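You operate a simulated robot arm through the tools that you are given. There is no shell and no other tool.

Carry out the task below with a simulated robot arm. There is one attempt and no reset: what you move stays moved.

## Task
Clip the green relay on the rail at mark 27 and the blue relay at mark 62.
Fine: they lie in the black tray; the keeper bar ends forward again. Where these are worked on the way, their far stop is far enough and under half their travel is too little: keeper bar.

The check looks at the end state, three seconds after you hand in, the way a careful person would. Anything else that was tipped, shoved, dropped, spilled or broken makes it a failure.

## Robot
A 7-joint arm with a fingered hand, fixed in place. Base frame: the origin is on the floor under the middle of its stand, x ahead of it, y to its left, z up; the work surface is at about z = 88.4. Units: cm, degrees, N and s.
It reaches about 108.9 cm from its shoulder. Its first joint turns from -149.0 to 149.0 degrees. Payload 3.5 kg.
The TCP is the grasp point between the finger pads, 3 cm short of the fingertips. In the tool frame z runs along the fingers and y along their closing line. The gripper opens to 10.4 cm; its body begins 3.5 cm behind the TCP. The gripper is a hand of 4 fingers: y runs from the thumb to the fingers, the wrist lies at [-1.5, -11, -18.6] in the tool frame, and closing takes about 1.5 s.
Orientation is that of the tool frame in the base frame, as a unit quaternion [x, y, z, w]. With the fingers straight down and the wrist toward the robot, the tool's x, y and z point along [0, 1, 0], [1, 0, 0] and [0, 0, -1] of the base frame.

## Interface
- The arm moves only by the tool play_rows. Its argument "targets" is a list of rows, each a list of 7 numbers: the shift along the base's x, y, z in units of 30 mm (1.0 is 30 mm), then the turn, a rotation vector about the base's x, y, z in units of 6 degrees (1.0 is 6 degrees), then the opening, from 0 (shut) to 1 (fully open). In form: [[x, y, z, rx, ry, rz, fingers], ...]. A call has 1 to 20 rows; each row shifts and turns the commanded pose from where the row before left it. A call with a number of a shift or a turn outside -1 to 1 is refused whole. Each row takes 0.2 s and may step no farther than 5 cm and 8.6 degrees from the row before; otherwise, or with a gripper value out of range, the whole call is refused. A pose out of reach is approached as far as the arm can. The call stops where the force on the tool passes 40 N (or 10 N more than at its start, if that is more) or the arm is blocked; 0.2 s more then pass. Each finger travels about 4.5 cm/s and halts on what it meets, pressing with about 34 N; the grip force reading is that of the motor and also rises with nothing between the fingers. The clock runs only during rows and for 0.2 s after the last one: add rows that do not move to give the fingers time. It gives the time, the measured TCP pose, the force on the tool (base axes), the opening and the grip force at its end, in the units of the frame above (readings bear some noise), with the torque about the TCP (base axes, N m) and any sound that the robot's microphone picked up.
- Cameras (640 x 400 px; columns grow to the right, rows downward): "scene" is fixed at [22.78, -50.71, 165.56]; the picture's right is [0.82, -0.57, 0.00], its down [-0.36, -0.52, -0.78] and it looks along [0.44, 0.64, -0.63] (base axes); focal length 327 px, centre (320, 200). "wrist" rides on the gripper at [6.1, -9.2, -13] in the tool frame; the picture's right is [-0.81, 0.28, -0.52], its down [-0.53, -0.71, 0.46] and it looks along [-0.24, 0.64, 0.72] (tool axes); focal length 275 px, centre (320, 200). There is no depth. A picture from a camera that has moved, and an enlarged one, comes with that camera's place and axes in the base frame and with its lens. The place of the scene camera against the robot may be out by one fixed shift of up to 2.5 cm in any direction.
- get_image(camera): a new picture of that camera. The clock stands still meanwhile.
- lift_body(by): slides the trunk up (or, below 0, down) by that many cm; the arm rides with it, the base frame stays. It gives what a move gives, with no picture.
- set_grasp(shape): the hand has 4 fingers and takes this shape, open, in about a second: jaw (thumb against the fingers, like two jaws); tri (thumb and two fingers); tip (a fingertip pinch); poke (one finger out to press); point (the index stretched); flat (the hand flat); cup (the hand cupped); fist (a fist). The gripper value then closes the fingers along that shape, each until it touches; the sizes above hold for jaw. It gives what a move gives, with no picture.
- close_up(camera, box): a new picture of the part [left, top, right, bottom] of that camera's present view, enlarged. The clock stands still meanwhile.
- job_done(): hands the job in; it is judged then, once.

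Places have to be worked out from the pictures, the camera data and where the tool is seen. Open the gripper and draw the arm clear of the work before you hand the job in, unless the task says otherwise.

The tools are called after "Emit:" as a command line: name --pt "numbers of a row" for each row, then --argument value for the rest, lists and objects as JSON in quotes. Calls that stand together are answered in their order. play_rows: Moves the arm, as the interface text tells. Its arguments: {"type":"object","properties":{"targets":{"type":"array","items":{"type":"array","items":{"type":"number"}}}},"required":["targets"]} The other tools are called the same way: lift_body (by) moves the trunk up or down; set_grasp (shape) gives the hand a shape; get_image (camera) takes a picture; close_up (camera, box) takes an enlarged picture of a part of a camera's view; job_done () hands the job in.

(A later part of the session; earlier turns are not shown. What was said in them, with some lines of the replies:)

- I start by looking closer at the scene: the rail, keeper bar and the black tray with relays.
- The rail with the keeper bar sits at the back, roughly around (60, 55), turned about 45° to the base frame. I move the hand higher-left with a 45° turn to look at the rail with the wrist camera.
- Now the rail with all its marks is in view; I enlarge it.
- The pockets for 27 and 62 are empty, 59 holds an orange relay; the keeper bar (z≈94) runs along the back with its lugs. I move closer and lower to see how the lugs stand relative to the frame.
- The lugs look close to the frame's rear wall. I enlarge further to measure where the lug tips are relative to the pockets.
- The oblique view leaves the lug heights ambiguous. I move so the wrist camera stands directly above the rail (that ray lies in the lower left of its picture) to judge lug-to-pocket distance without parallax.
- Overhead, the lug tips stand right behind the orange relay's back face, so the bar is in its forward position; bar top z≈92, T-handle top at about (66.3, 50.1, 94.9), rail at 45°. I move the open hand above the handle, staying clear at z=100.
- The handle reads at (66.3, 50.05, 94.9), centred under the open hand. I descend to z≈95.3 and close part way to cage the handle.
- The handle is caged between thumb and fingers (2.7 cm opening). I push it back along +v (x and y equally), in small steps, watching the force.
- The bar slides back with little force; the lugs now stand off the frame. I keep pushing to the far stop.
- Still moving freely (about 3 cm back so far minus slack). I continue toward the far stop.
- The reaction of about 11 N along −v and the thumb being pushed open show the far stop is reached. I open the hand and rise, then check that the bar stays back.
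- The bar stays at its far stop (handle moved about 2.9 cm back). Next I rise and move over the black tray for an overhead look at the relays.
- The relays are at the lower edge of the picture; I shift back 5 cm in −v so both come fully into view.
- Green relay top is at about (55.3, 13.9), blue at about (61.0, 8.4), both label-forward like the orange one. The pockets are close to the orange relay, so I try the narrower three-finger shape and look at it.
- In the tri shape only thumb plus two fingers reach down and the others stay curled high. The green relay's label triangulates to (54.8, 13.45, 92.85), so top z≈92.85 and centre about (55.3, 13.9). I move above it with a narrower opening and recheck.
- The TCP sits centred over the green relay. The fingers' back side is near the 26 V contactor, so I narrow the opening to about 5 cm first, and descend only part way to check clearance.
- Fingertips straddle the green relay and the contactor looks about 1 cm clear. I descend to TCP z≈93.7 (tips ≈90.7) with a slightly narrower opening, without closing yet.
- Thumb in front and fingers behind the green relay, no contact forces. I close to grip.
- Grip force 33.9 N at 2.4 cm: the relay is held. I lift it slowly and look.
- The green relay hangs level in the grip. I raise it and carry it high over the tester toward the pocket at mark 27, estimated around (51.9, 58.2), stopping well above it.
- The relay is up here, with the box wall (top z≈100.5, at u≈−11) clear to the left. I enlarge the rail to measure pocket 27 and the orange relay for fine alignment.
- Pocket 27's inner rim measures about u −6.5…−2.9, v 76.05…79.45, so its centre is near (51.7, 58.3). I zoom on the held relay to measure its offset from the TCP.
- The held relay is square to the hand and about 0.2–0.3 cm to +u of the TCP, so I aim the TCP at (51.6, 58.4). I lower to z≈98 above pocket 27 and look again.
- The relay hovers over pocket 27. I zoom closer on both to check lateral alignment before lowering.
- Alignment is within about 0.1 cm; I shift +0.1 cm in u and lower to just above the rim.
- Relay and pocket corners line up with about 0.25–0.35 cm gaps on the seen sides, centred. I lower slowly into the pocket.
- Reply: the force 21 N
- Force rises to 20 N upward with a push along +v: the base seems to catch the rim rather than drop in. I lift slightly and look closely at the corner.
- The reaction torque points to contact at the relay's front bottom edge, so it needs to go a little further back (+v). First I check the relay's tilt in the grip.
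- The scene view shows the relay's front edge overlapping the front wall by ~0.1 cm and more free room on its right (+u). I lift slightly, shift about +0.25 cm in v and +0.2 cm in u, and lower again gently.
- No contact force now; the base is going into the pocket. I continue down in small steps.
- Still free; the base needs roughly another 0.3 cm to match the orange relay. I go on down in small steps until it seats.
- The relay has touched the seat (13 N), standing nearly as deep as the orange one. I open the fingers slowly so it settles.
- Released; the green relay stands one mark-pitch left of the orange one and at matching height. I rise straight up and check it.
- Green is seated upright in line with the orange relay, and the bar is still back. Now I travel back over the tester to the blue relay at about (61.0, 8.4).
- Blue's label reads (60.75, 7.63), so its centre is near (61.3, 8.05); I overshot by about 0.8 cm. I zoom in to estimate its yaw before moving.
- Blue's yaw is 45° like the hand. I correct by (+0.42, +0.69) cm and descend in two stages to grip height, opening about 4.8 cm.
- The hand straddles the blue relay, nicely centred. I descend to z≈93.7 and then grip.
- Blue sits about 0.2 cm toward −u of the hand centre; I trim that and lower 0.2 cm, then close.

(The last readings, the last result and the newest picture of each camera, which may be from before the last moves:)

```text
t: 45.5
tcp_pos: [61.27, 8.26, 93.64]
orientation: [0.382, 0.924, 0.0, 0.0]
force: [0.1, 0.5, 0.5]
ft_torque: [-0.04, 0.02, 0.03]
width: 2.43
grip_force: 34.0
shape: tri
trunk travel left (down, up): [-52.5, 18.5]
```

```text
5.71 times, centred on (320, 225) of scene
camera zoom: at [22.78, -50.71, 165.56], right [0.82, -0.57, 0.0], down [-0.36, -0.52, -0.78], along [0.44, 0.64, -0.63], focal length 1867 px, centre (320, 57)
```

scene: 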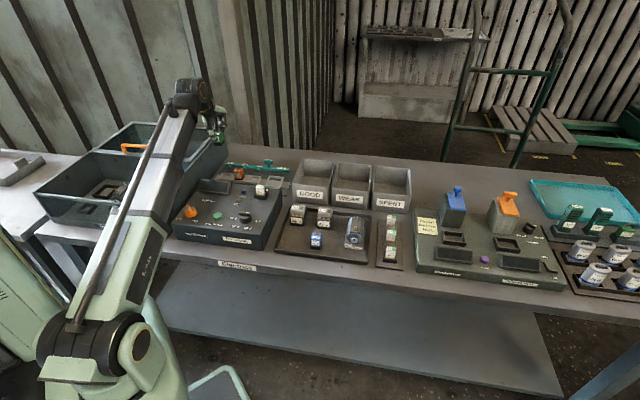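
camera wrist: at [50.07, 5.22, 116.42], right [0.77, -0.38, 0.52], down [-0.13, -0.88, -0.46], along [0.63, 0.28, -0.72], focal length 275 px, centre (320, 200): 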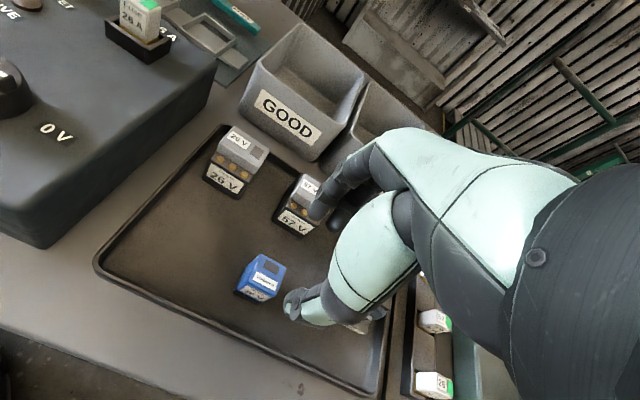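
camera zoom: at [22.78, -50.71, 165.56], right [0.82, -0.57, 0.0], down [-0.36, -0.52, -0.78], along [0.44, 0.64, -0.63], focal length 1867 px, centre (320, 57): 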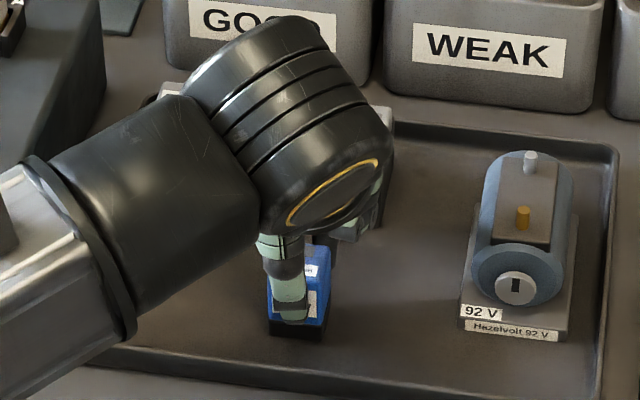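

Blue is held (34 N at 2.43 cm). I lift it straight up first.

Emit:
play_rows --pt "0 0 0.2 0 0 0 0.15" --pt "0 0 0.5 0 0 0 0.15" --pt "0 0 0.9 0 0 0 0.15" --pt "0 0 0.9 0 0 0 0.15" --pt "0 0 0.9 0 0 0 0.15" --pt "0 0 0.9 0 0 0 0.15" --pt "0 0 0.9 0 0 0 0.15"

Emit:
close_up --camera "wrist" --box '[180, 100, 420, 360]'

Emit:
get_image --camera "scene"

```text
t: 47.1
tcp_pos: [61.31, 7.91, 109.23]
orientation: [0.382, 0.924, 0.0, -0.001]
force: [0.7, 0.1, -0.8]
ft_torque: [-0.02, 0.05, 0.0]
width: 2.42
grip_force: 34.0
shape: tri
trunk travel left (down, up): [-52.5, 18.5]
```

```text
1.54 times, centred on (300, 230) of wrist
camera zoom: at [50.48, 5.83, 122.42], right [0.77, -0.38, 0.52], down [-0.13, -0.88, -0.46], along [0.63, 0.28, -0.73], focal length 424 px, centre (351, 154)
```

zoom: 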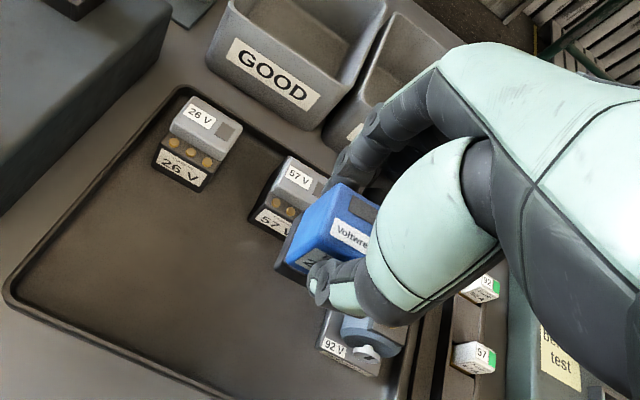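

```text
taken
```

scene: 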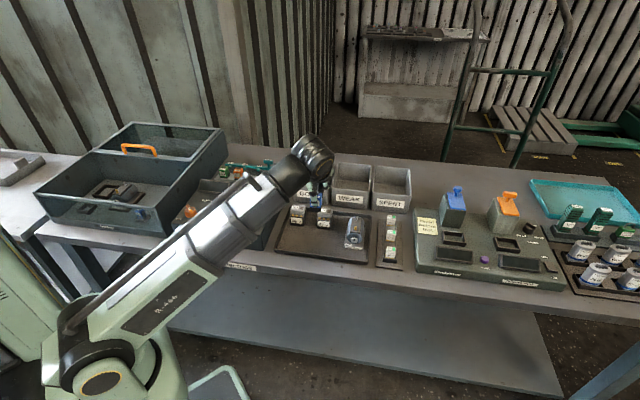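

Blue is securely up. I carry it at z≈110 to above the pocket at mark 62, around (60.3, 50.1).

Emit:
play_rows --pt "-0.023 0.938 0.1 0 0 0 0.15" --pt "-0.023 0.938 0.1 0 0 0 0.15" --pt "-0.023 0.938 0 0 0 0 0.15" --pt "-0.023 0.938 0 0 0 0 0.15" --pt "-0.023 0.938 0 0 0 0 0.15" --pt "-0.023 0.938 0 0 0 0 0.15" --pt "-0.023 0.938 0 0 0 0 0.15" --pt "-0.023 0.938 0 0 0 0 0.15" --pt "-0.023 0.938 0 0 0 0 0.15" --pt "-0.023 0.938 0 0 0 0 0.15" --pt "-0.023 0.938 0 0 0 0 0.15" --pt "-0.023 0.938 0 0 0 0 0.15" --pt "-0.023 0.938 0 0 0 0 0.15" --pt "-0.023 0.938 0 0 0 0 0.15" --pt "-0.023 0.938 0 0 0 0 0.15" --pt "0 0 0 0 0 0 0.15"

Emit:
get_image --camera "wrist"

Emit:
close_up --camera "wrist" --box '[200, 230, 340, 340]'

Emit:
close_up --camera "scene" --box '[200, 90, 320, 200]'

```text
t: 50.5
tcp_pos: [60.36, 50.29, 109.9]
orientation: [0.383, 0.924, 0.0, 0.001]
force: [0.1, -0.3, -0.9]
ft_torque: [0.0, -0.02, 0.02]
width: 2.42
grip_force: 34.3
shape: tri
trunk travel left (down, up): [-52.5, 18.5]
```

```text
taken
camera wrist: at [49.54, 48.1, 123.0], right [0.77, -0.38, 0.52], down [-0.13, -0.88, -0.46], along [0.63, 0.28, -0.72], focal length 275 px, centre (320, 200)
```

wrist: 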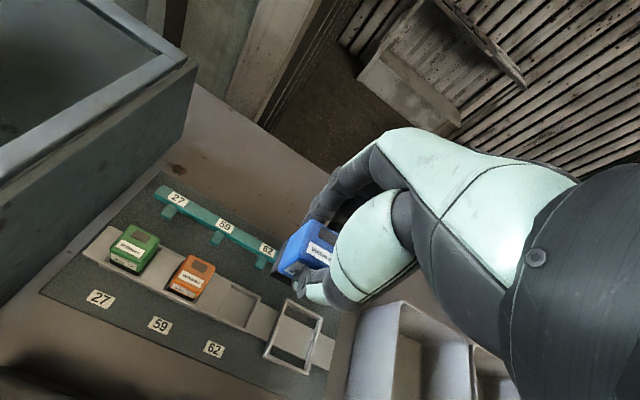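

```text
3.64 times, centred on (270, 285) of wrist
camera zoom: at [49.54, 48.1, 123.0], right [0.77, -0.38, 0.52], down [-0.13, -0.88, -0.46], along [0.63, 0.28, -0.72], focal length 1001 px, centre (502, -109)
```

zoom: 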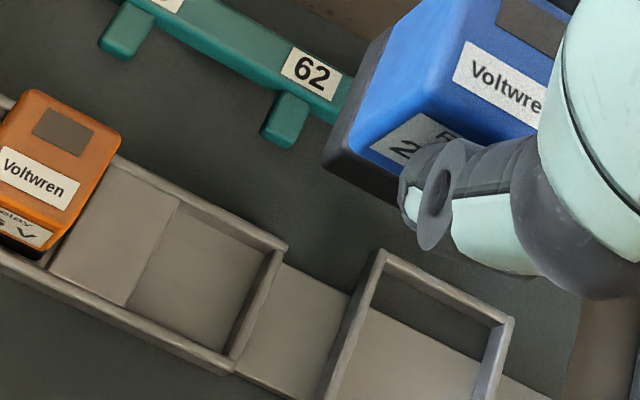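

```text
3.64 times, centred on (260, 145) of scene
camera zoom: at [22.78, -50.71, 165.56], right [0.82, -0.57, 0.0], down [-0.36, -0.52, -0.78], along [0.44, 0.64, -0.63], focal length 1188 px, centre (538, 400)
```

zoom: 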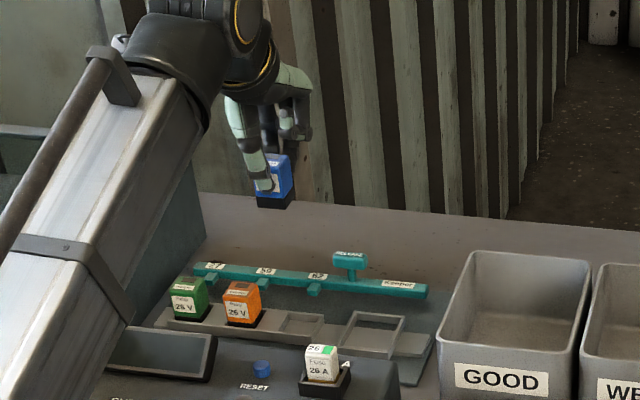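

Pocket 62 measures u 5.65–9.1, v 76.2–79.4; the held blue relay needs about +0.25 cm in u and −0.25 cm in v. I apply that while lowering to z≈98.

Emit:
play_rows --pt "0.005 -0.04 -0.7 0 0 0 0.15" --pt "0 -0.04 -0.8 0 0 0 0.15" --pt "0 -0.035 -0.8 0 0 0 0.15" --pt "0 0 -0.8 0 0 0 0.15" --pt "0 0 -0.8 0 0 0 0.15" --pt "0 0 0 0 0 0 0.15"

Emit:
close_up --camera "wrist" --box '[220, 200, 340, 300]'

Emit:
close_up --camera "scene" --box '[225, 140, 295, 195]'

```text
t: 51.9
tcp_pos: [60.27, 49.85, 98.07]
orientation: [0.383, 0.924, 0.0, 0.0]
force: [0.0, -0.2, -0.3]
ft_torque: [0.01, -0.02, 0.01]
width: 2.45
grip_force: 33.7
shape: tri
trunk travel left (down, up): [-52.5, 18.5]
```

```text
4.00 times, centred on (280, 250) of wrist
camera zoom: at [49.47, 47.71, 111.31], right [0.77, -0.38, 0.52], down [-0.13, -0.88, -0.46], along [0.63, 0.28, -0.72], focal length 1101 px, centre (480, 0)
```

zoom: 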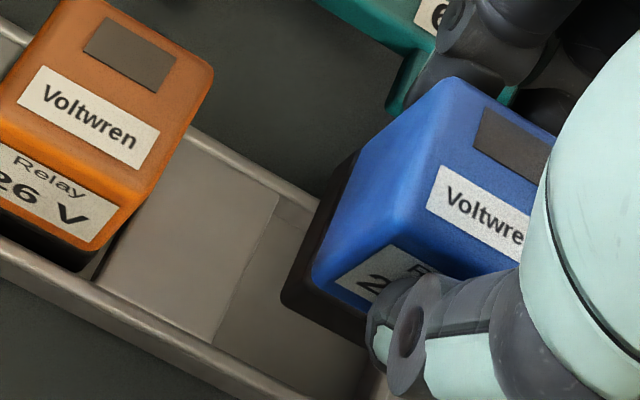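

```text
7.27 times, centred on (260, 168) of scene
camera zoom: at [22.78, -50.71, 165.56], right [0.82, -0.57, 0.0], down [-0.36, -0.52, -0.78], along [0.44, 0.64, -0.63], focal length 2376 px, centre (756, 436)
```

zoom: 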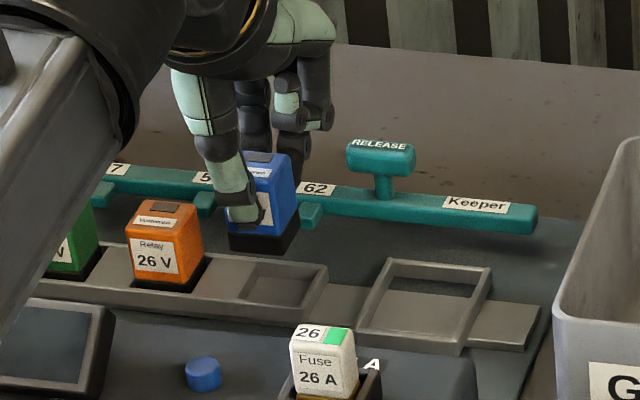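

Lateral offsets are small. From the green experience I bias +0.15 cm in v and +0.05 in u, lower to just above the rim, and compare in both views.

Emit:
play_rows --pt "0.047 0.024 -0.3 0 0 0 0.15" --pt "0 0 -0.3 0 0 0 0.15" --pt "0 0 -0.08 0 0 0 0.15" --pt "0 0 0 0 0 0 0.15"

Emit:
close_up --camera "wrist" --box '[230, 200, 340, 290]'

Emit:
close_up --camera "scene" --box '[236, 158, 268, 182]'

```text
t: 52.9
tcp_pos: [60.53, 49.92, 96.08]
orientation: [0.382, 0.924, 0.0, 0.0]
force: [0.4, -0.6, -0.2]
ft_torque: [-0.03, 0.02, 0.02]
width: 2.43
grip_force: 33.2
shape: tri
trunk travel left (down, up): [-52.5, 18.5]
```

```text
4.44 times, centred on (285, 245) of wrist
camera zoom: at [49.6, 47.76, 109.2], right [0.77, -0.38, 0.52], down [-0.13, -0.88, -0.46], along [0.63, 0.28, -0.72], focal length 1224 px, centre (476, 0)
```

zoom: 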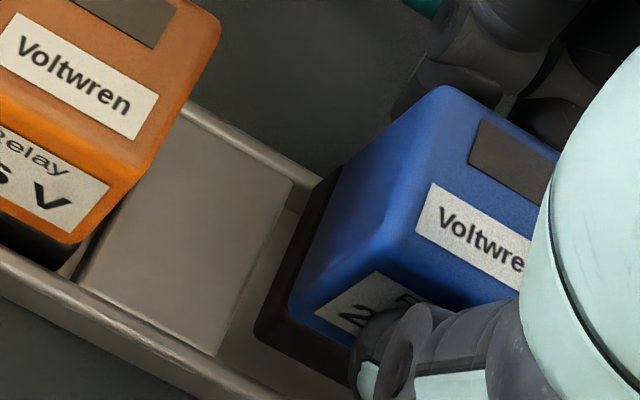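

```text
16.00 times, centred on (252, 170) of scene
camera zoom: at [22.78, -50.71, 165.56], right [0.82, -0.57, 0.0], down [-0.36, -0.52, -0.78], along [0.44, 0.64, -0.63], focal length 5227 px, centre (1408, 680)
```

zoom: 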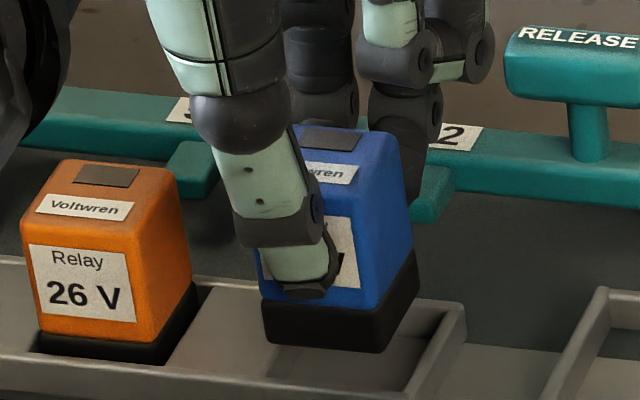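

Left gap ≈0.3 cm, right gap ≈0.6 cm, so I nudge +0.1 cm in u and lower gently, watching the force.

Emit:
play_rows --pt "0.024 -0.024 -0.05 0 0 0 0.15" --pt "0 0 -0.08 0 0 0 0.15" --pt "0 0 -0.08 0 0 0 0.15" --pt "0 0 -0.06 0 0 0 0.15" --pt "0 0 0 0 0 0 0.15"

Emit:
close_up --camera "wrist" --box '[230, 200, 340, 290]'

Emit:
close_up --camera "scene" --box '[236, 160, 268, 184]'

```text
t: 54.1
tcp_pos: [60.33, 49.84, 95.32]
orientation: [0.382, 0.924, 0.0, 0.0]
force: [0.7, -0.3, -0.7]
ft_torque: [0.0, 0.02, -0.02]
width: 2.42
grip_force: 33.8
shape: tri
trunk travel left (down, up): [-52.5, 18.5]
```

```text
4.44 times, centred on (285, 245) of wrist
camera zoom: at [49.56, 47.8, 108.42], right [0.77, -0.38, 0.52], down [-0.13, -0.88, -0.46], along [0.63, 0.28, -0.72], focal length 1224 px, centre (476, 0)
```

zoom: 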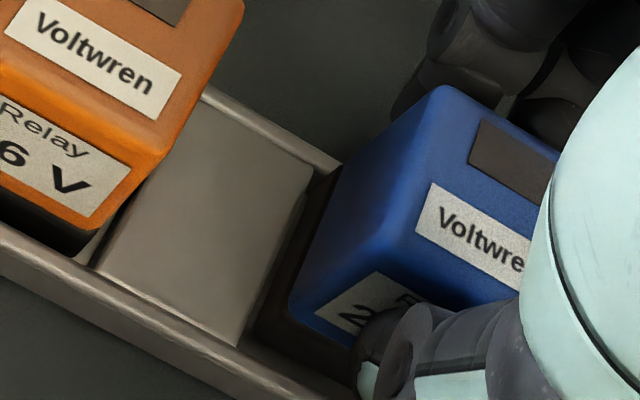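

```text
16.00 times, centred on (252, 172) of scene
camera zoom: at [22.78, -50.71, 165.56], right [0.82, -0.57, 0.0], down [-0.36, -0.52, -0.78], along [0.44, 0.64, -0.63], focal length 5227 px, centre (1408, 648)
```

zoom: 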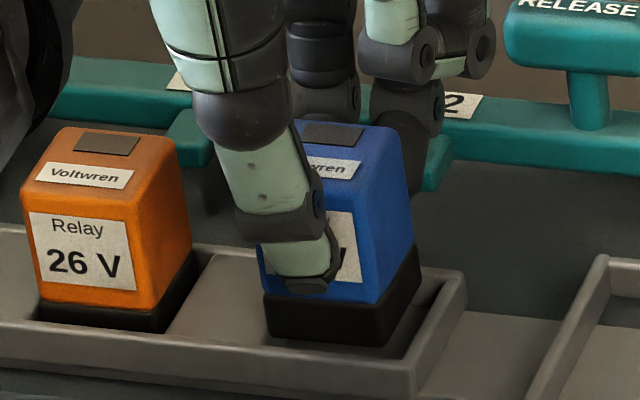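

No contact yet and the base is entering the pocket. I continue down.

Emit:
play_rows --pt "0 0 -0.08 0 0 0 0.15" --pt "0 0 -0.08 0 0 0 0.15" --pt "0 0 -0.05 0 0 0 0.15" --pt "0 0 0 0 0 0 0.15"

Emit:
close_up --camera "scene" --box '[236, 160, 268, 184]'

```text
t: 55.1
tcp_pos: [60.4, 50.01, 94.64]
orientation: [0.382, 0.924, 0.0, 0.0]
force: [0.0, 0.3, -1.1]
ft_torque: [-0.02, 0.01, 0.02]
width: 2.43
grip_force: 34.2
shape: tri
trunk travel left (down, up): [-52.5, 18.5]
```

```text
16.00 times, centred on (252, 172) of scene
camera zoom: at [22.78, -50.71, 165.56], right [0.82, -0.57, 0.0], down [-0.36, -0.52, -0.78], along [0.44, 0.64, -0.63], focal length 5227 px, centre (1408, 648)
```

zoom: 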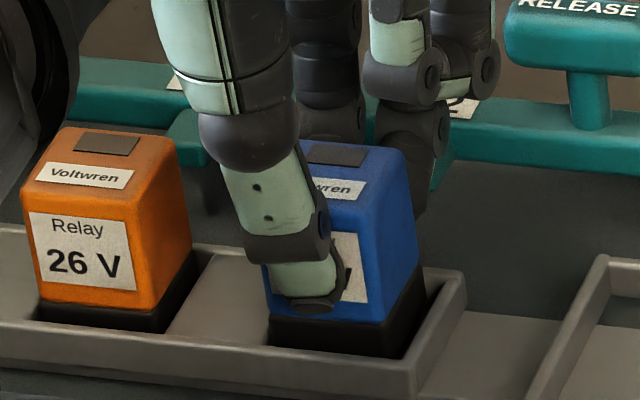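

Still free; about 0.3 cm more to match the orange relay. I continue in small steps.

Emit:
play_rows --pt "0 0 -0.05 0 0 0 0.15" --pt "0 0 -0.04 0 0 0 0.15" --pt "0 0 0 0 0 0 0.15"

Emit:
close_up --camera "scene" --box '[236, 160, 268, 184]'

```text
t: 55.9
tcp_pos: [60.32, 50.04, 94.46]
orientation: [0.382, 0.924, -0.001, 0.0]
force: [0.1, 0.0, 1.2]
ft_torque: [0.02, -0.01, 0.01]
width: 2.42
grip_force: 33.9
shape: tri
trunk travel left (down, up): [-52.5, 18.5]
```

```text
16.00 times, centred on (252, 172) of scene
camera zoom: at [22.78, -50.71, 165.56], right [0.82, -0.57, 0.0], down [-0.36, -0.52, -0.78], along [0.44, 0.64, -0.63], focal length 5227 px, centre (1408, 648)
```

zoom: 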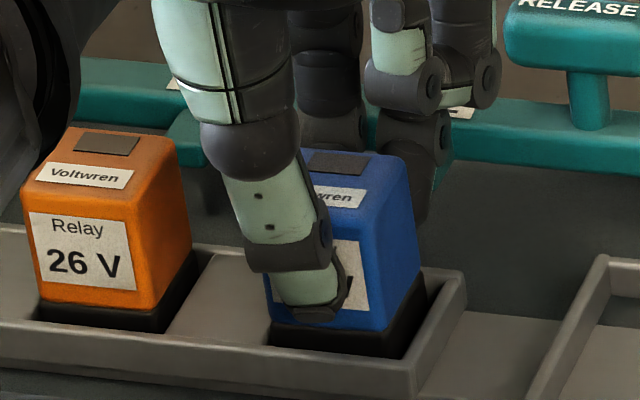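

Emit:
play_rows --pt "0 0 -0.04 0 0 0 0.15" --pt "0 0 0 0 0 0 0.15"

Emit:
close_up --camera "scene" --box '[236, 160, 268, 184]'

```text
t: 56.5
tcp_pos: [60.39, 49.88, 94.41]
orientation: [0.382, 0.924, 0.0, 0.0]
force: [0.3, -0.7, 3.9]
ft_torque: [0.03, -0.03, -0.02]
width: 2.41
grip_force: 34.4
shape: tri
trunk travel left (down, up): [-52.5, 18.5]
```

```text
16.00 times, centred on (252, 172) of scene
camera zoom: at [22.78, -50.71, 165.56], right [0.82, -0.57, 0.0], down [-0.36, -0.52, -0.78], along [0.44, 0.64, -0.63], focal length 5227 px, centre (1408, 648)
```

zoom: 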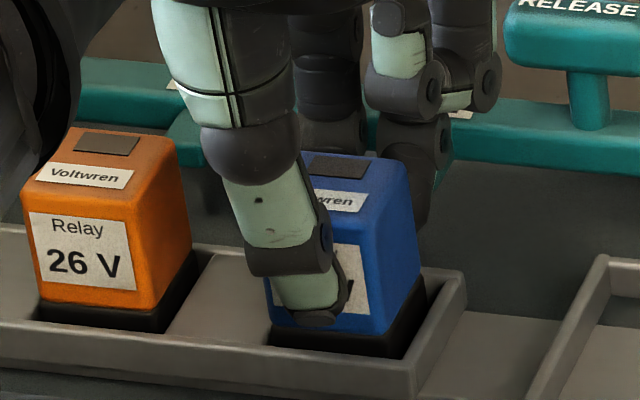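

Contact with the seat (about 4 N) and the base depth matches the orange relay. I open slowly and let it settle.

Emit:
play_rows --pt "0 0 0 0 0 0 0.25" --pt "0 0 0 0 0 0 0.3" --pt "0 0 0 0 0 0 0.36" --pt "0 0 0 0 0 0 0.42" --pt "0 0 0 0 0 0 0.45" --pt "0 0 0 0 0 0 0.45"

Emit:
close_up --camera "scene" --box '[232, 155, 272, 185]'

Emit:
close_up --camera "wrist" --box '[200, 160, 380, 310]'

```text
t: 57.9
tcp_pos: [60.37, 49.92, 94.38]
orientation: [0.383, 0.924, 0.001, -0.001]
force: [-1.0, -0.7, -1.3]
ft_torque: [0.01, -0.01, 0.0]
width: 4.63
grip_force: 0.1
shape: tri
trunk travel left (down, up): [-52.5, 18.5]
```

```text
13.33 times, centred on (252, 170) of scene
camera zoom: at [22.78, -50.71, 165.56], right [0.82, -0.57, 0.0], down [-0.36, -0.52, -0.78], along [0.44, 0.64, -0.63], focal length 4356 px, centre (1227, 600)
```

zoom: 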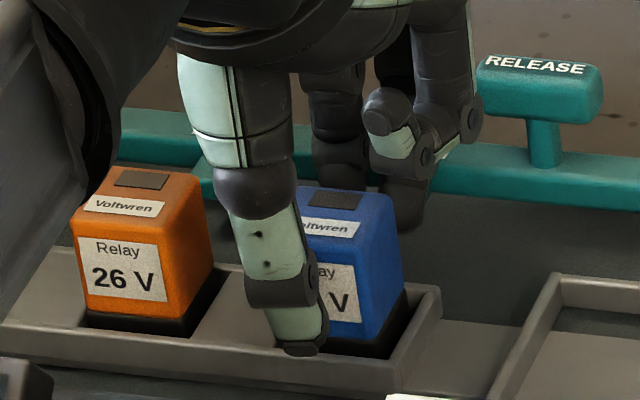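

```text
2.67 times, centred on (290, 235) of wrist
camera zoom: at [49.61, 47.82, 107.44], right [0.77, -0.38, 0.52], down [-0.13, -0.88, -0.46], along [0.63, 0.28, -0.72], focal length 734 px, centre (400, 107)
```

zoom: 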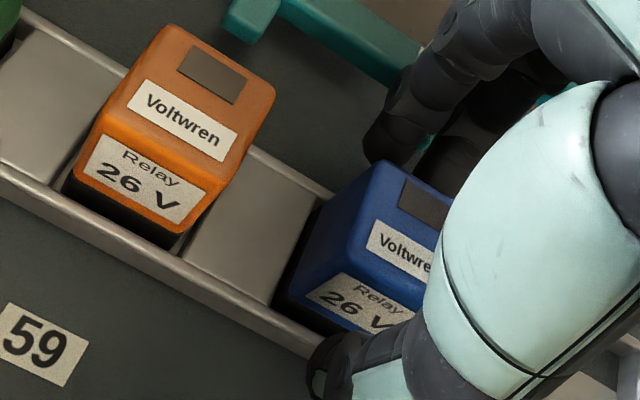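

Released cleanly. I rise straight up and look at all three relays.

Emit:
play_rows --pt "0 0 0.3 0 0 0 0.45" --pt "0 0 0.6 0 0 0 0.45" --pt "0 0 0.9 0 0 0 0.45" --pt "0 0 0.9 0 0 0 0.45" --pt "0 0 0.9 0 0 0 0.45"

Emit:
close_up --camera "scene" --box '[212, 150, 282, 200]'

Emit:
close_up --camera "wrist" --box '[80, 180, 340, 370]'

```text
t: 59.1
tcp_pos: [60.48, 49.84, 105.02]
orientation: [0.383, 0.924, 0.0, -0.001]
force: [0.6, -0.4, -0.3]
ft_torque: [-0.03, -0.01, 0.02]
width: 4.65
grip_force: 0.0
shape: tri
trunk travel left (down, up): [-52.5, 18.5]
```

```text
8.00 times, centred on (247, 175) of scene
camera zoom: at [22.78, -50.71, 165.56], right [0.82, -0.57, 0.0], down [-0.36, -0.52, -0.78], along [0.44, 0.64, -0.63], focal length 2613 px, centre (904, 400)
```

zoom: 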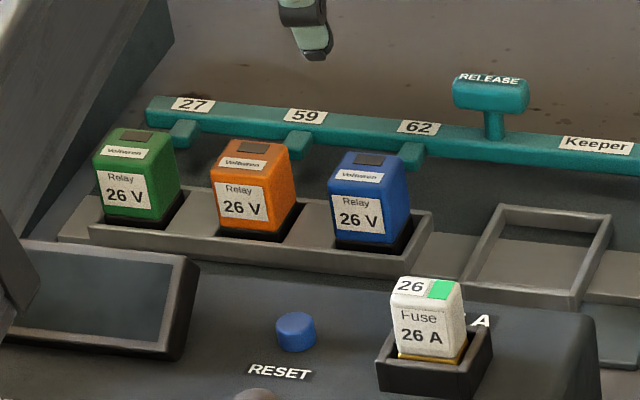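

```text
2.11 times, centred on (210, 275) of wrist
camera zoom: at [49.56, 47.8, 118.11], right [0.77, -0.38, 0.52], down [-0.13, -0.88, -0.45], along [0.63, 0.28, -0.73], focal length 580 px, centre (552, 42)
```

zoom: 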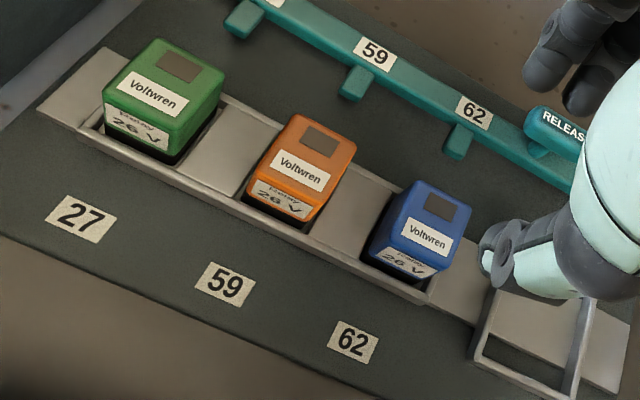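

All three relays stand in line in their pockets. Now I switch back to the jaw shape for the keeper handle and move above it (now at about (68.3, 52.15)).

Emit:
set_grasp --shape "jaw"

Emit:
play_rows --pt "0.52 0.16 0 0 0 0 0.6" --pt "0.7 0.2 0 0 0 0 0.6" --pt "0.7 0.2 0 0 0 0 0.6" --pt "0.7 0.22 -0.5 0 0 0 0.6" --pt "0 0 -0.8 0 0 0 0.6" --pt "0 0 0 0 0 0 0.6"

Emit:
get_image --camera "wrist"

Emit:
close_up --camera "scene" --box '[215, 110, 315, 200]'

```text
t: 60.0
tcp_pos: [60.37, 49.9, 105.05]
orientation: [0.383, 0.924, 0.0, 0.0]
force: [0.0, -0.7, 0.1]
ft_torque: [0.04, 0.02, -0.02]
width: 10.38
grip_force: 0.1
shape: jaw
trunk travel left (down, up): [-52.5, 18.5]
```

```text
t: 61.4
tcp_pos: [68.3, 52.23, 101.05]
orientation: [0.382, 0.924, 0.0, -0.001]
force: [0.4, 0.1, 0.8]
ft_torque: [0.01, -0.02, -0.01]
width: 6.28
grip_force: 0.2
shape: jaw
trunk travel left (down, up): [-52.5, 18.5]
```

```text
taken
camera wrist: at [57.47, 50.14, 114.21], right [0.77, -0.38, 0.52], down [-0.13, -0.88, -0.46], along [0.63, 0.28, -0.72], focal length 275 px, centre (320, 200)
```

wrist: 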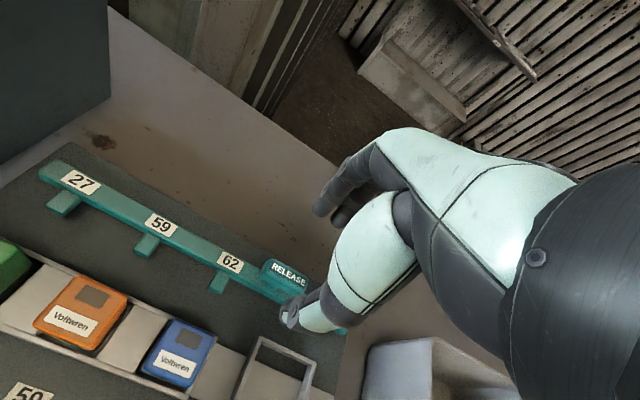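

```text
4.44 times, centred on (265, 155) of scene
camera zoom: at [22.78, -50.71, 165.56], right [0.82, -0.57, 0.0], down [-0.36, -0.52, -0.78], along [0.44, 0.64, -0.63], focal length 1452 px, centre (564, 400)
```

zoom: 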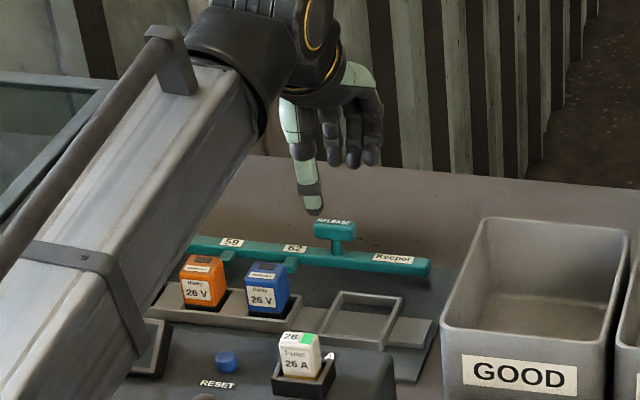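

The handle is under the hand at (68.3, 52.0). I descend to z≈95.3 and cage it.

Emit:
play_rows --pt "0 0 -0.6 0 0 0 0.6" --pt "0 0 -0.65 0 0 0 0.6" --pt "0 0 -0.65 0 0 0 0.6" --pt "0 0 0 0 0 0 0.4" --pt "0 0 0 0 0 0 0.25" --pt "0 0 0 0 0 0 0.25" --pt "0 0 0 0 0 0 0.25"

Emit:
get_image --camera "wrist"

Emit:
close_up --camera "scene" --box '[225, 130, 305, 200]'

```text
t: 63.0
tcp_pos: [68.32, 52.14, 95.45]
orientation: [0.383, 0.924, 0.0, 0.0]
force: [0.1, -0.1, -0.6]
ft_torque: [-0.02, -0.01, -0.01]
width: 2.62
grip_force: 0.1
shape: jaw
trunk travel left (down, up): [-52.5, 18.5]
```

```text
taken
camera wrist: at [57.53, 50.01, 108.52], right [0.77, -0.38, 0.52], down [-0.13, -0.88, -0.46], along [0.63, 0.28, -0.72], focal length 275 px, centre (320, 200)
```

wrist: 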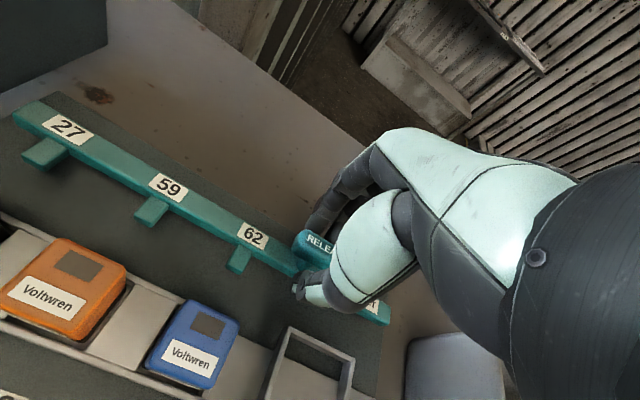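

```text
5.71 times, centred on (265, 165) of scene
camera zoom: at [22.78, -50.71, 165.56], right [0.82, -0.57, 0.0], down [-0.36, -0.52, -0.78], along [0.44, 0.64, -0.63], focal length 1867 px, centre (634, 400)
```

zoom: 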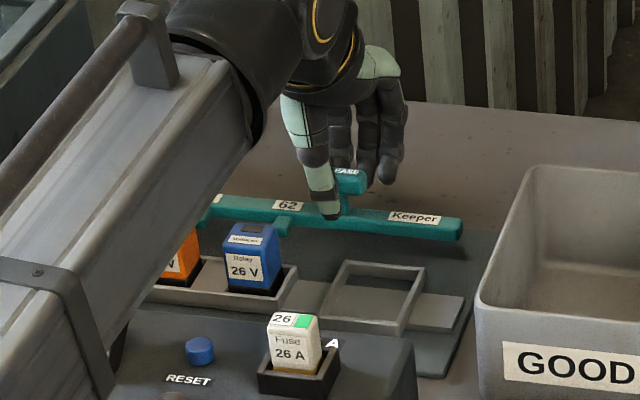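

Handle caged. I pull the bar forward along −v in small steps.

Emit:
play_rows --pt "-0.1 -0.1 0 0 0 0 0.25" --pt "-0.1 -0.1 0 0 0 0 0.25" --pt "-0.1 -0.1 0 0 0 0 0.25" --pt "-0.1 -0.1 0 0 0 0 0.25" --pt "-0.1 -0.1 0 0 0 0 0.25" --pt "0 0 0 0 0 0 0.25"

Emit:
get_image --camera "wrist"

Emit:
close_up --camera "scene" --box '[225, 130, 305, 200]'

```text
t: 64.4
tcp_pos: [66.74, 50.82, 95.53]
orientation: [0.383, 0.924, -0.001, 0.0]
force: [-0.2, 0.3, -0.2]
ft_torque: [0.02, -0.01, 0.04]
width: 2.61
grip_force: 0.1
shape: jaw
trunk travel left (down, up): [-52.5, 18.5]
```

```text
taken
camera wrist: at [55.93, 48.66, 108.61], right [0.77, -0.38, 0.52], down [-0.13, -0.88, -0.46], along [0.63, 0.28, -0.72], focal length 275 px, centre (320, 200)
```

wrist: 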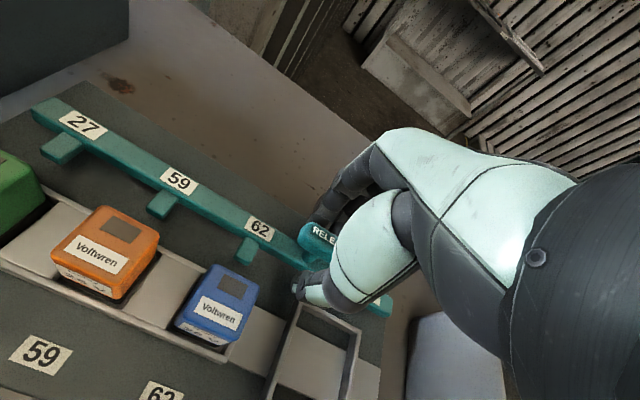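

```text
5.71 times, centred on (265, 165) of scene
camera zoom: at [22.78, -50.71, 165.56], right [0.82, -0.57, 0.0], down [-0.36, -0.52, -0.78], along [0.44, 0.64, -0.63], focal length 1867 px, centre (634, 400)
```

zoom: 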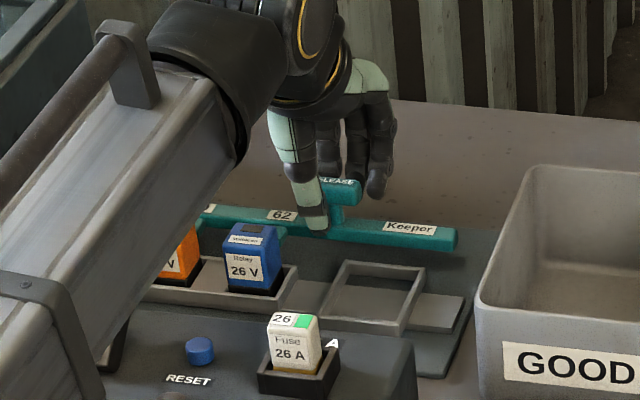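

The bar follows forward with little force; about 1.3 cm remains. I continue in smaller steps to the forward stop.

Emit:
play_rows --pt "-0.08 -0.08 0 0 0 0 0.25" --pt "-0.08 -0.08 0 0 0 0 0.25" --pt "-0.08 -0.08 0 0 0 0 0.25" --pt "0 0 0 0 0 0 0.25"

Emit:
get_image --camera "wrist"

Emit:
close_up --camera "scene" --box '[225, 130, 305, 200]'

```text
t: 65.4
tcp_pos: [66.12, 50.09, 95.48]
orientation: [0.383, 0.924, 0.0, 0.0]
force: [-0.2, 0.2, -0.4]
ft_torque: [-0.02, 0.01, -0.01]
width: 2.6
grip_force: 0.1
shape: jaw
trunk travel left (down, up): [-52.5, 18.5]
```

```text
taken
camera wrist: at [55.23, 47.88, 108.59], right [0.77, -0.38, 0.52], down [-0.13, -0.88, -0.46], along [0.63, 0.28, -0.72], focal length 275 px, centre (320, 200)
```

wrist: 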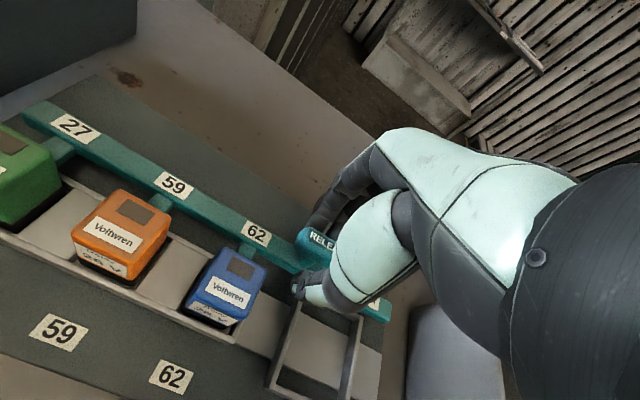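

```text
5.71 times, centred on (265, 165) of scene
camera zoom: at [22.78, -50.71, 165.56], right [0.82, -0.57, 0.0], down [-0.36, -0.52, -0.78], along [0.44, 0.64, -0.63], focal length 1867 px, centre (634, 400)
```

zoom: 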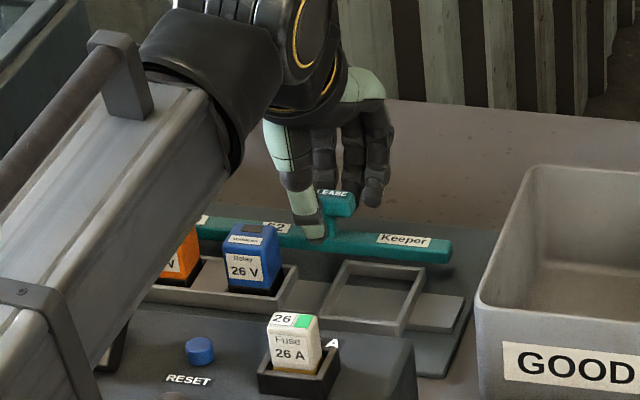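

Still no resistance; the lugs are almost at the relays. A few more small steps until the stop is felt.

Emit:
play_rows --pt "-0.05 -0.05 0 0 0 0 0.25" --pt "-0.05 -0.05 0 0 0 0 0.25" --pt "0 0 0 0 0 0 0.25"

Emit:
get_image --camera "wrist"

Emit:
close_up --camera "scene" --box '[225, 150, 285, 190]'

```text
t: 66.2
tcp_pos: [65.78, 49.76, 95.44]
orientation: [0.382, 0.924, 0.0, 0.001]
force: [-0.4, 1.1, 0.4]
ft_torque: [0.0, -0.02, 0.01]
width: 2.62
grip_force: 0.1
shape: jaw
trunk travel left (down, up): [-52.5, 18.5]
```

```text
taken
camera wrist: at [54.96, 47.61, 108.59], right [0.77, -0.38, 0.52], down [-0.13, -0.88, -0.46], along [0.63, 0.28, -0.72], focal length 275 px, centre (320, 200)
```

wrist: 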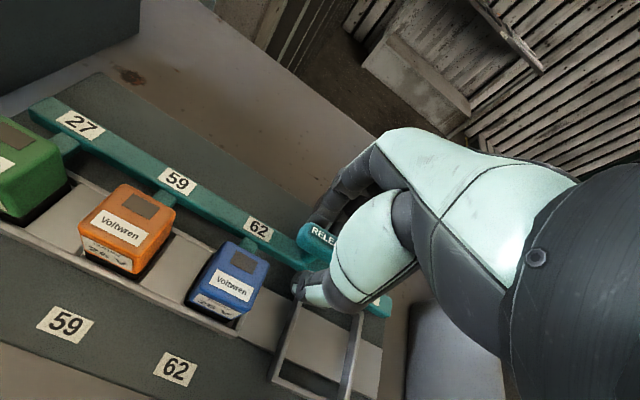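

```text
10.00 times, centred on (255, 170) of scene
camera zoom: at [22.78, -50.71, 165.56], right [0.82, -0.57, 0.0], down [-0.36, -0.52, -0.78], along [0.44, 0.64, -0.63], focal length 3267 px, centre (970, 500)
```

zoom: 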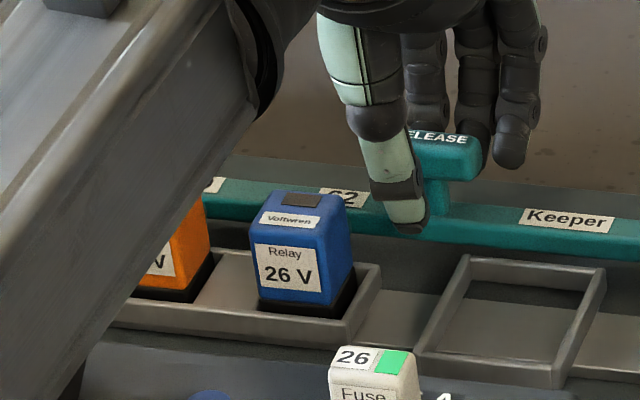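

Bar is about at its original forward place, without resistance yet. I push two more small steps to confirm the stop.

Emit:
play_rows --pt "-0.04 -0.04 0 0 0 0 0.25" --pt "-0.04 -0.04 0 0 0 0 0.25" --pt "0 0 0 0 0 0 0.25"

Emit:
get_image --camera "wrist"

```text
t: 67.0
tcp_pos: [65.73, 49.65, 95.4]
orientation: [0.382, 0.924, 0.0, 0.0]
force: [0.9, 2.3, 0.3]
ft_torque: [0.04, 0.0, 0.01]
width: 2.66
grip_force: 0.0
shape: jaw
trunk travel left (down, up): [-52.5, 18.5]
```

```text
taken
camera wrist: at [54.8, 47.41, 108.58], right [0.77, -0.38, 0.52], down [-0.13, -0.88, -0.46], along [0.63, 0.28, -0.72], focal length 275 px, centre (320, 200)
```

wrist: 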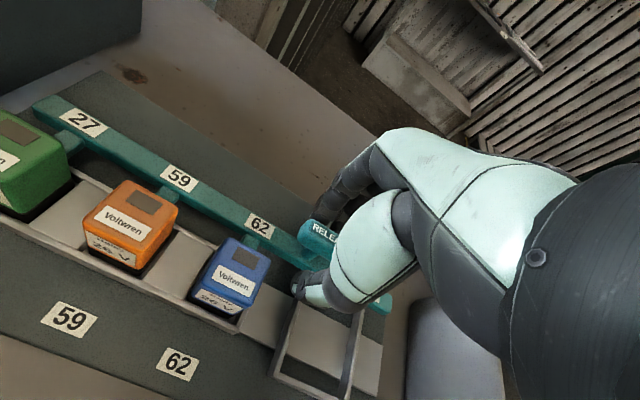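

A small +v reaction begins (≈2 N). One more small step to be sure the bar is against its forward stop.

Emit:
play_rows --pt "-0.05 -0.05 0 0 0 0 0.25" --pt "-0.03 -0.03 0 0 0 0 0.25" --pt "0 0 0 0 0 0 0.25"

Emit:
get_image --camera "wrist"

Emit:
close_up --camera "scene" --box '[225, 150, 285, 190]'

```text
t: 67.8
tcp_pos: [65.27, 49.47, 95.43]
orientation: [0.382, 0.924, 0.0, 0.0]
force: [4.3, 4.5, 0.7]
ft_torque: [0.1, -0.11, -0.01]
width: 2.78
grip_force: 0.0
shape: jaw
trunk travel left (down, up): [-52.5, 18.5]
```

```text
taken
camera wrist: at [54.54, 47.17, 108.55], right [0.77, -0.38, 0.52], down [-0.13, -0.88, -0.46], along [0.63, 0.28, -0.72], focal length 275 px, centre (320, 200)
```

wrist: 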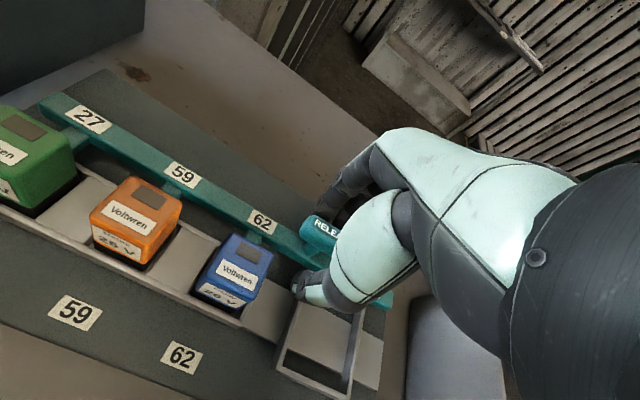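

```text
10.00 times, centred on (255, 170) of scene
camera zoom: at [22.78, -50.71, 165.56], right [0.82, -0.57, 0.0], down [-0.36, -0.52, -0.78], along [0.44, 0.64, -0.63], focal length 3267 px, centre (970, 500)
```

zoom: 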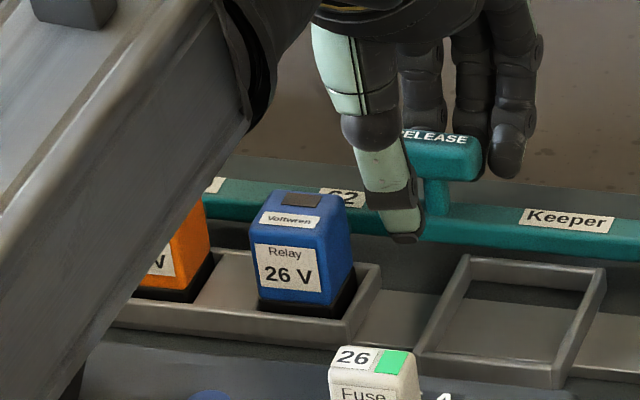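

About 6 N reaction and the bar no longer moves: it is at its forward stop. I ease off, open, and rise away from the handle.

Emit:
play_rows --pt "0.04 0.04 0 0 0 0 0.3" --pt "0 0 0 0 0 0 0.45" --pt "0 0 0 0 0 0 0.5" --pt "0 0 0 0 0 0 0.5" --pt "0 0 0.4 0 0 0 0.5" --pt "0 0 0.8 0 0 0 0.5" --pt "0 0 0.9 0 0 0 0.6" --pt "0 0 0.9 0 0 0 0.8" --pt "0 0 0.9 0 0 0 1"

Emit:
get_image --camera "wrist"

Emit:
close_up --camera "scene" --box '[215, 140, 295, 200]'

```text
t: 69.8
tcp_pos: [65.38, 49.3, 107.24]
orientation: [0.383, 0.924, 0.0, 0.0]
force: [0.8, 0.8, 0.0]
ft_torque: [-0.01, -0.01, 0.0]
width: 10.34
grip_force: 0.0
shape: jaw
trunk travel left (down, up): [-52.5, 18.5]
```

```text
taken
camera wrist: at [54.55, 47.15, 120.31], right [0.77, -0.38, 0.52], down [-0.13, -0.88, -0.46], along [0.63, 0.28, -0.72], focal length 275 px, centre (320, 200)
```

wrist: 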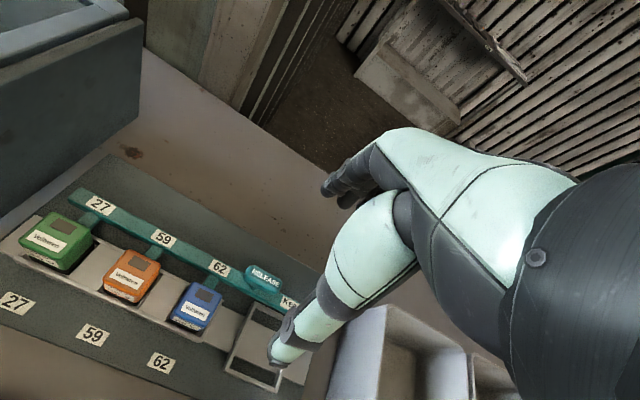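

```text
6.67 times, centred on (255, 170) of scene
camera zoom: at [22.78, -50.71, 165.56], right [0.82, -0.57, 0.0], down [-0.36, -0.52, -0.78], along [0.44, 0.64, -0.63], focal length 2178 px, centre (753, 400)
```

zoom: 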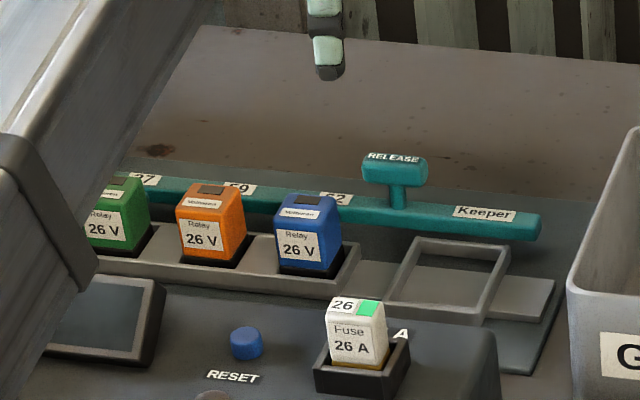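

The handle is back at (66.25, 50.1), its original forward place. I enlarge to check the relays and lugs.

Emit:
close_up --camera "wrist" --box '[0, 170, 320, 390]'

Emit:
close_up --camera "wrist" --box '[10, 190, 130, 290]'

Emit:
close_up --camera "wrist" --box '[130, 230, 260, 350]'

```text
1.82 times, centred on (160, 280) of wrist
camera zoom: at [54.55, 47.15, 120.31], right [0.77, -0.38, 0.52], down [-0.13, -0.88, -0.46], along [0.63, 0.28, -0.72], focal length 500 px, centre (611, 54)
```

zoom: 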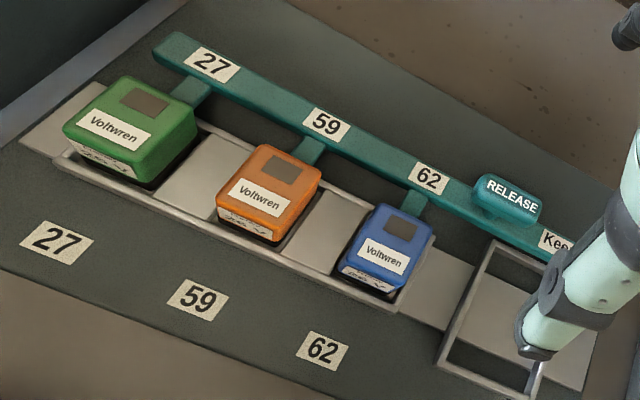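

```text
4.00 times, centred on (70, 240) of wrist
camera zoom: at [54.55, 47.15, 120.31], right [0.77, -0.38, 0.52], down [-0.13, -0.88, -0.46], along [0.63, 0.28, -0.72], focal length 1101 px, centre (1320, 40)
```

zoom: 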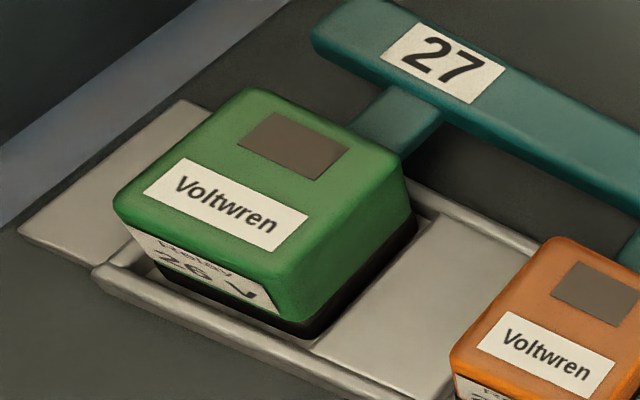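

```text
3.33 times, centred on (195, 290) of wrist
camera zoom: at [54.55, 47.15, 120.31], right [0.77, -0.38, 0.52], down [-0.13, -0.88, -0.46], along [0.63, 0.28, -0.72], focal length 918 px, centre (737, -100)
```

zoom: 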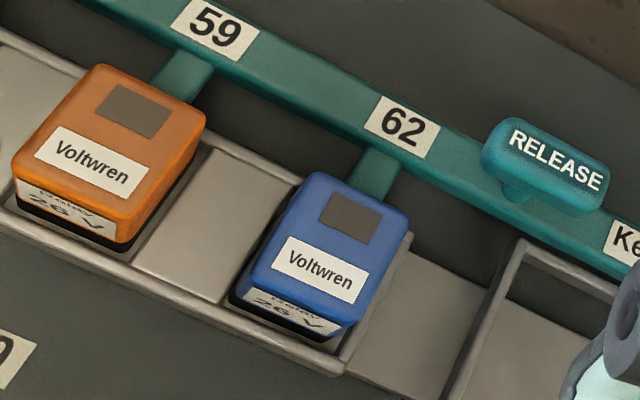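

All three relays are seated in line and the lugs reach up to them with the bar forward. I raise the arm and draw it back clear to near its start place.

Emit:
play_rows --pt "0 0 0.9 0 0 0 1" --pt "0 0 0.9 0 0 0 1" --pt "0 0 0.9 0 0 0 1" --pt "0 0 0.9 0 0 0 1" --pt "0 0 0.7 0 0 0 1" --pt "-0.33 -0.93 0 0 0 0 1" --pt "-0.33 -0.93 0 0 0 0 1" --pt "-0.33 -0.93 0 0 0 0 1" --pt "-0.33 -0.93 0 0 0 0 1" --pt "-0.33 -0.93 0 0 0 0 1" --pt "-0.33 -0.93 0 0 0 0 1" --pt "-0.33 -0.93 0 0 0 0 1" --pt "-0.33 -0.93 0 0 0 0 1" --pt "-0.33 -0.93 0 0 0 0 1" --pt "-0.33 -0.93 0 0 0 0 1" --pt "-0.33 -0.93 0 0 0 0 1" --pt "0 0 0 0 0 0 1"

Emit:
get_image --camera "scene"

Emit:
close_up --camera "scene" --box '[205, 140, 305, 205]'

Emit:
close_up --camera "scene" --box '[260, 180, 420, 280]'

Emit:
get_image --camera "wrist"

```text
t: 73.4
tcp_pos: [54.7, 18.44, 120.22]
orientation: [0.382, 0.924, 0.0, 0.0]
force: [-0.4, 1.0, -0.1]
ft_torque: [-0.01, 0.02, -0.01]
width: 10.38
grip_force: 0.1
shape: jaw
trunk travel left (down, up): [-52.5, 18.5]
```

```text
taken
```

scene: 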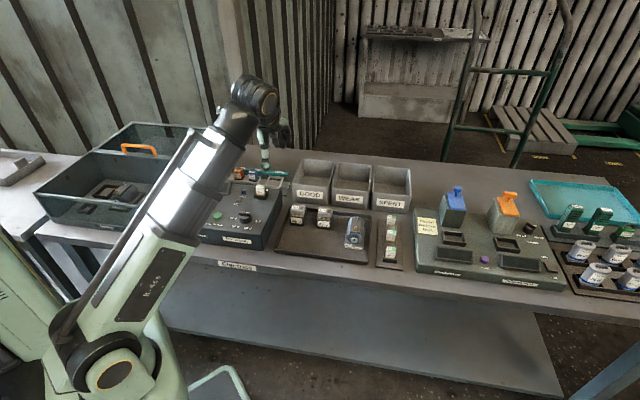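

```text
6.15 times, centred on (255, 172) of scene
camera zoom: at [22.78, -50.71, 165.56], right [0.82, -0.57, 0.0], down [-0.36, -0.52, -0.78], along [0.44, 0.64, -0.63], focal length 2010 px, centre (720, 369)
```

zoom: 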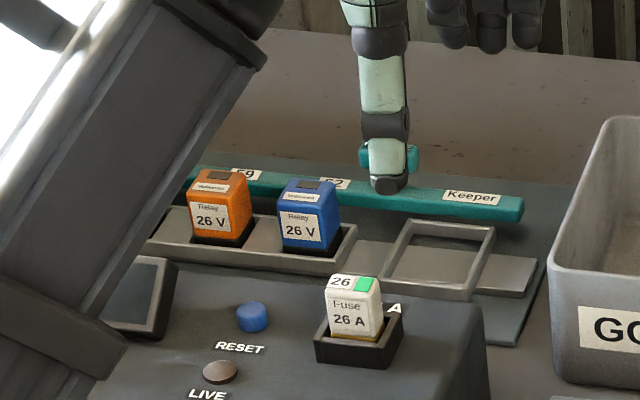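

```text
4.00 times, centred on (340, 230) of scene
camera zoom: at [22.78, -50.71, 165.56], right [0.82, -0.57, 0.0], down [-0.36, -0.52, -0.78], along [0.44, 0.64, -0.63], focal length 1307 px, centre (240, 80)
```

zoom: 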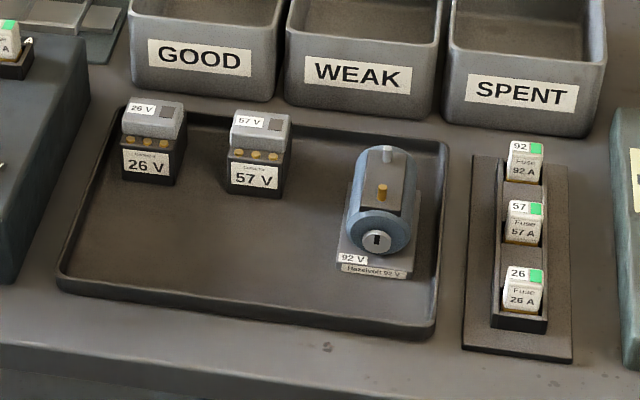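

```text
taken
camera wrist: at [43.79, 16.39, 133.3], right [0.77, -0.38, 0.52], down [-0.13, -0.88, -0.46], along [0.63, 0.28, -0.72], focal length 275 px, centre (320, 200)
```

wrist: 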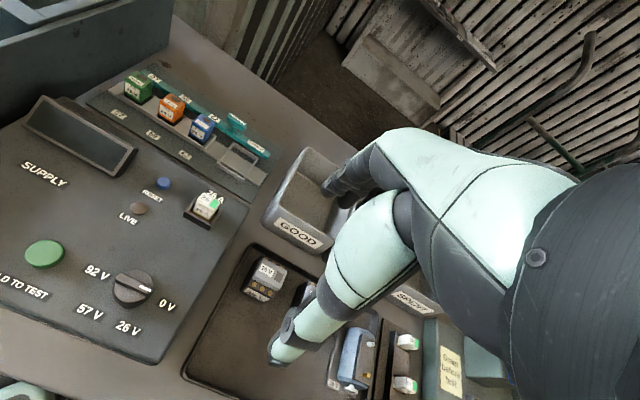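

The contactors, fuses and tester stand exactly as in the first picture. Green is at 27, blue at 62, the keeper bar is forward and the open hand is clear, so I hand in.

Emit:
job_done

```text
The job is handed in.
```

I clipped the green relay on the rail at mark 27 and the blue relay at mark 62, and handed the job in. I don't have the result of the check.

- **Relays:** both stand upright in their pockets, in line with the orange relay at 59 and at the same height. On the first try at mark 27, the green relay caught the front edge of its pocket. I lifted it slightly, moved it back about a quarter of a centimetre, and it went in.
- **Keeper bar:** I slid it back to its far stop (about 2.9 cm) before placing the relays. Afterwards I pulled it forward until it met its stop. Its handle is back where it started, and the bar's lugs reach the backs of all three relays.
- **Everything else:** the contactors and the 92 V unit in the tray, the fuses and the bins look the same as in the first pictures. The tester also looks undisturbed.

The hand is open and raised clear, near its starting position.
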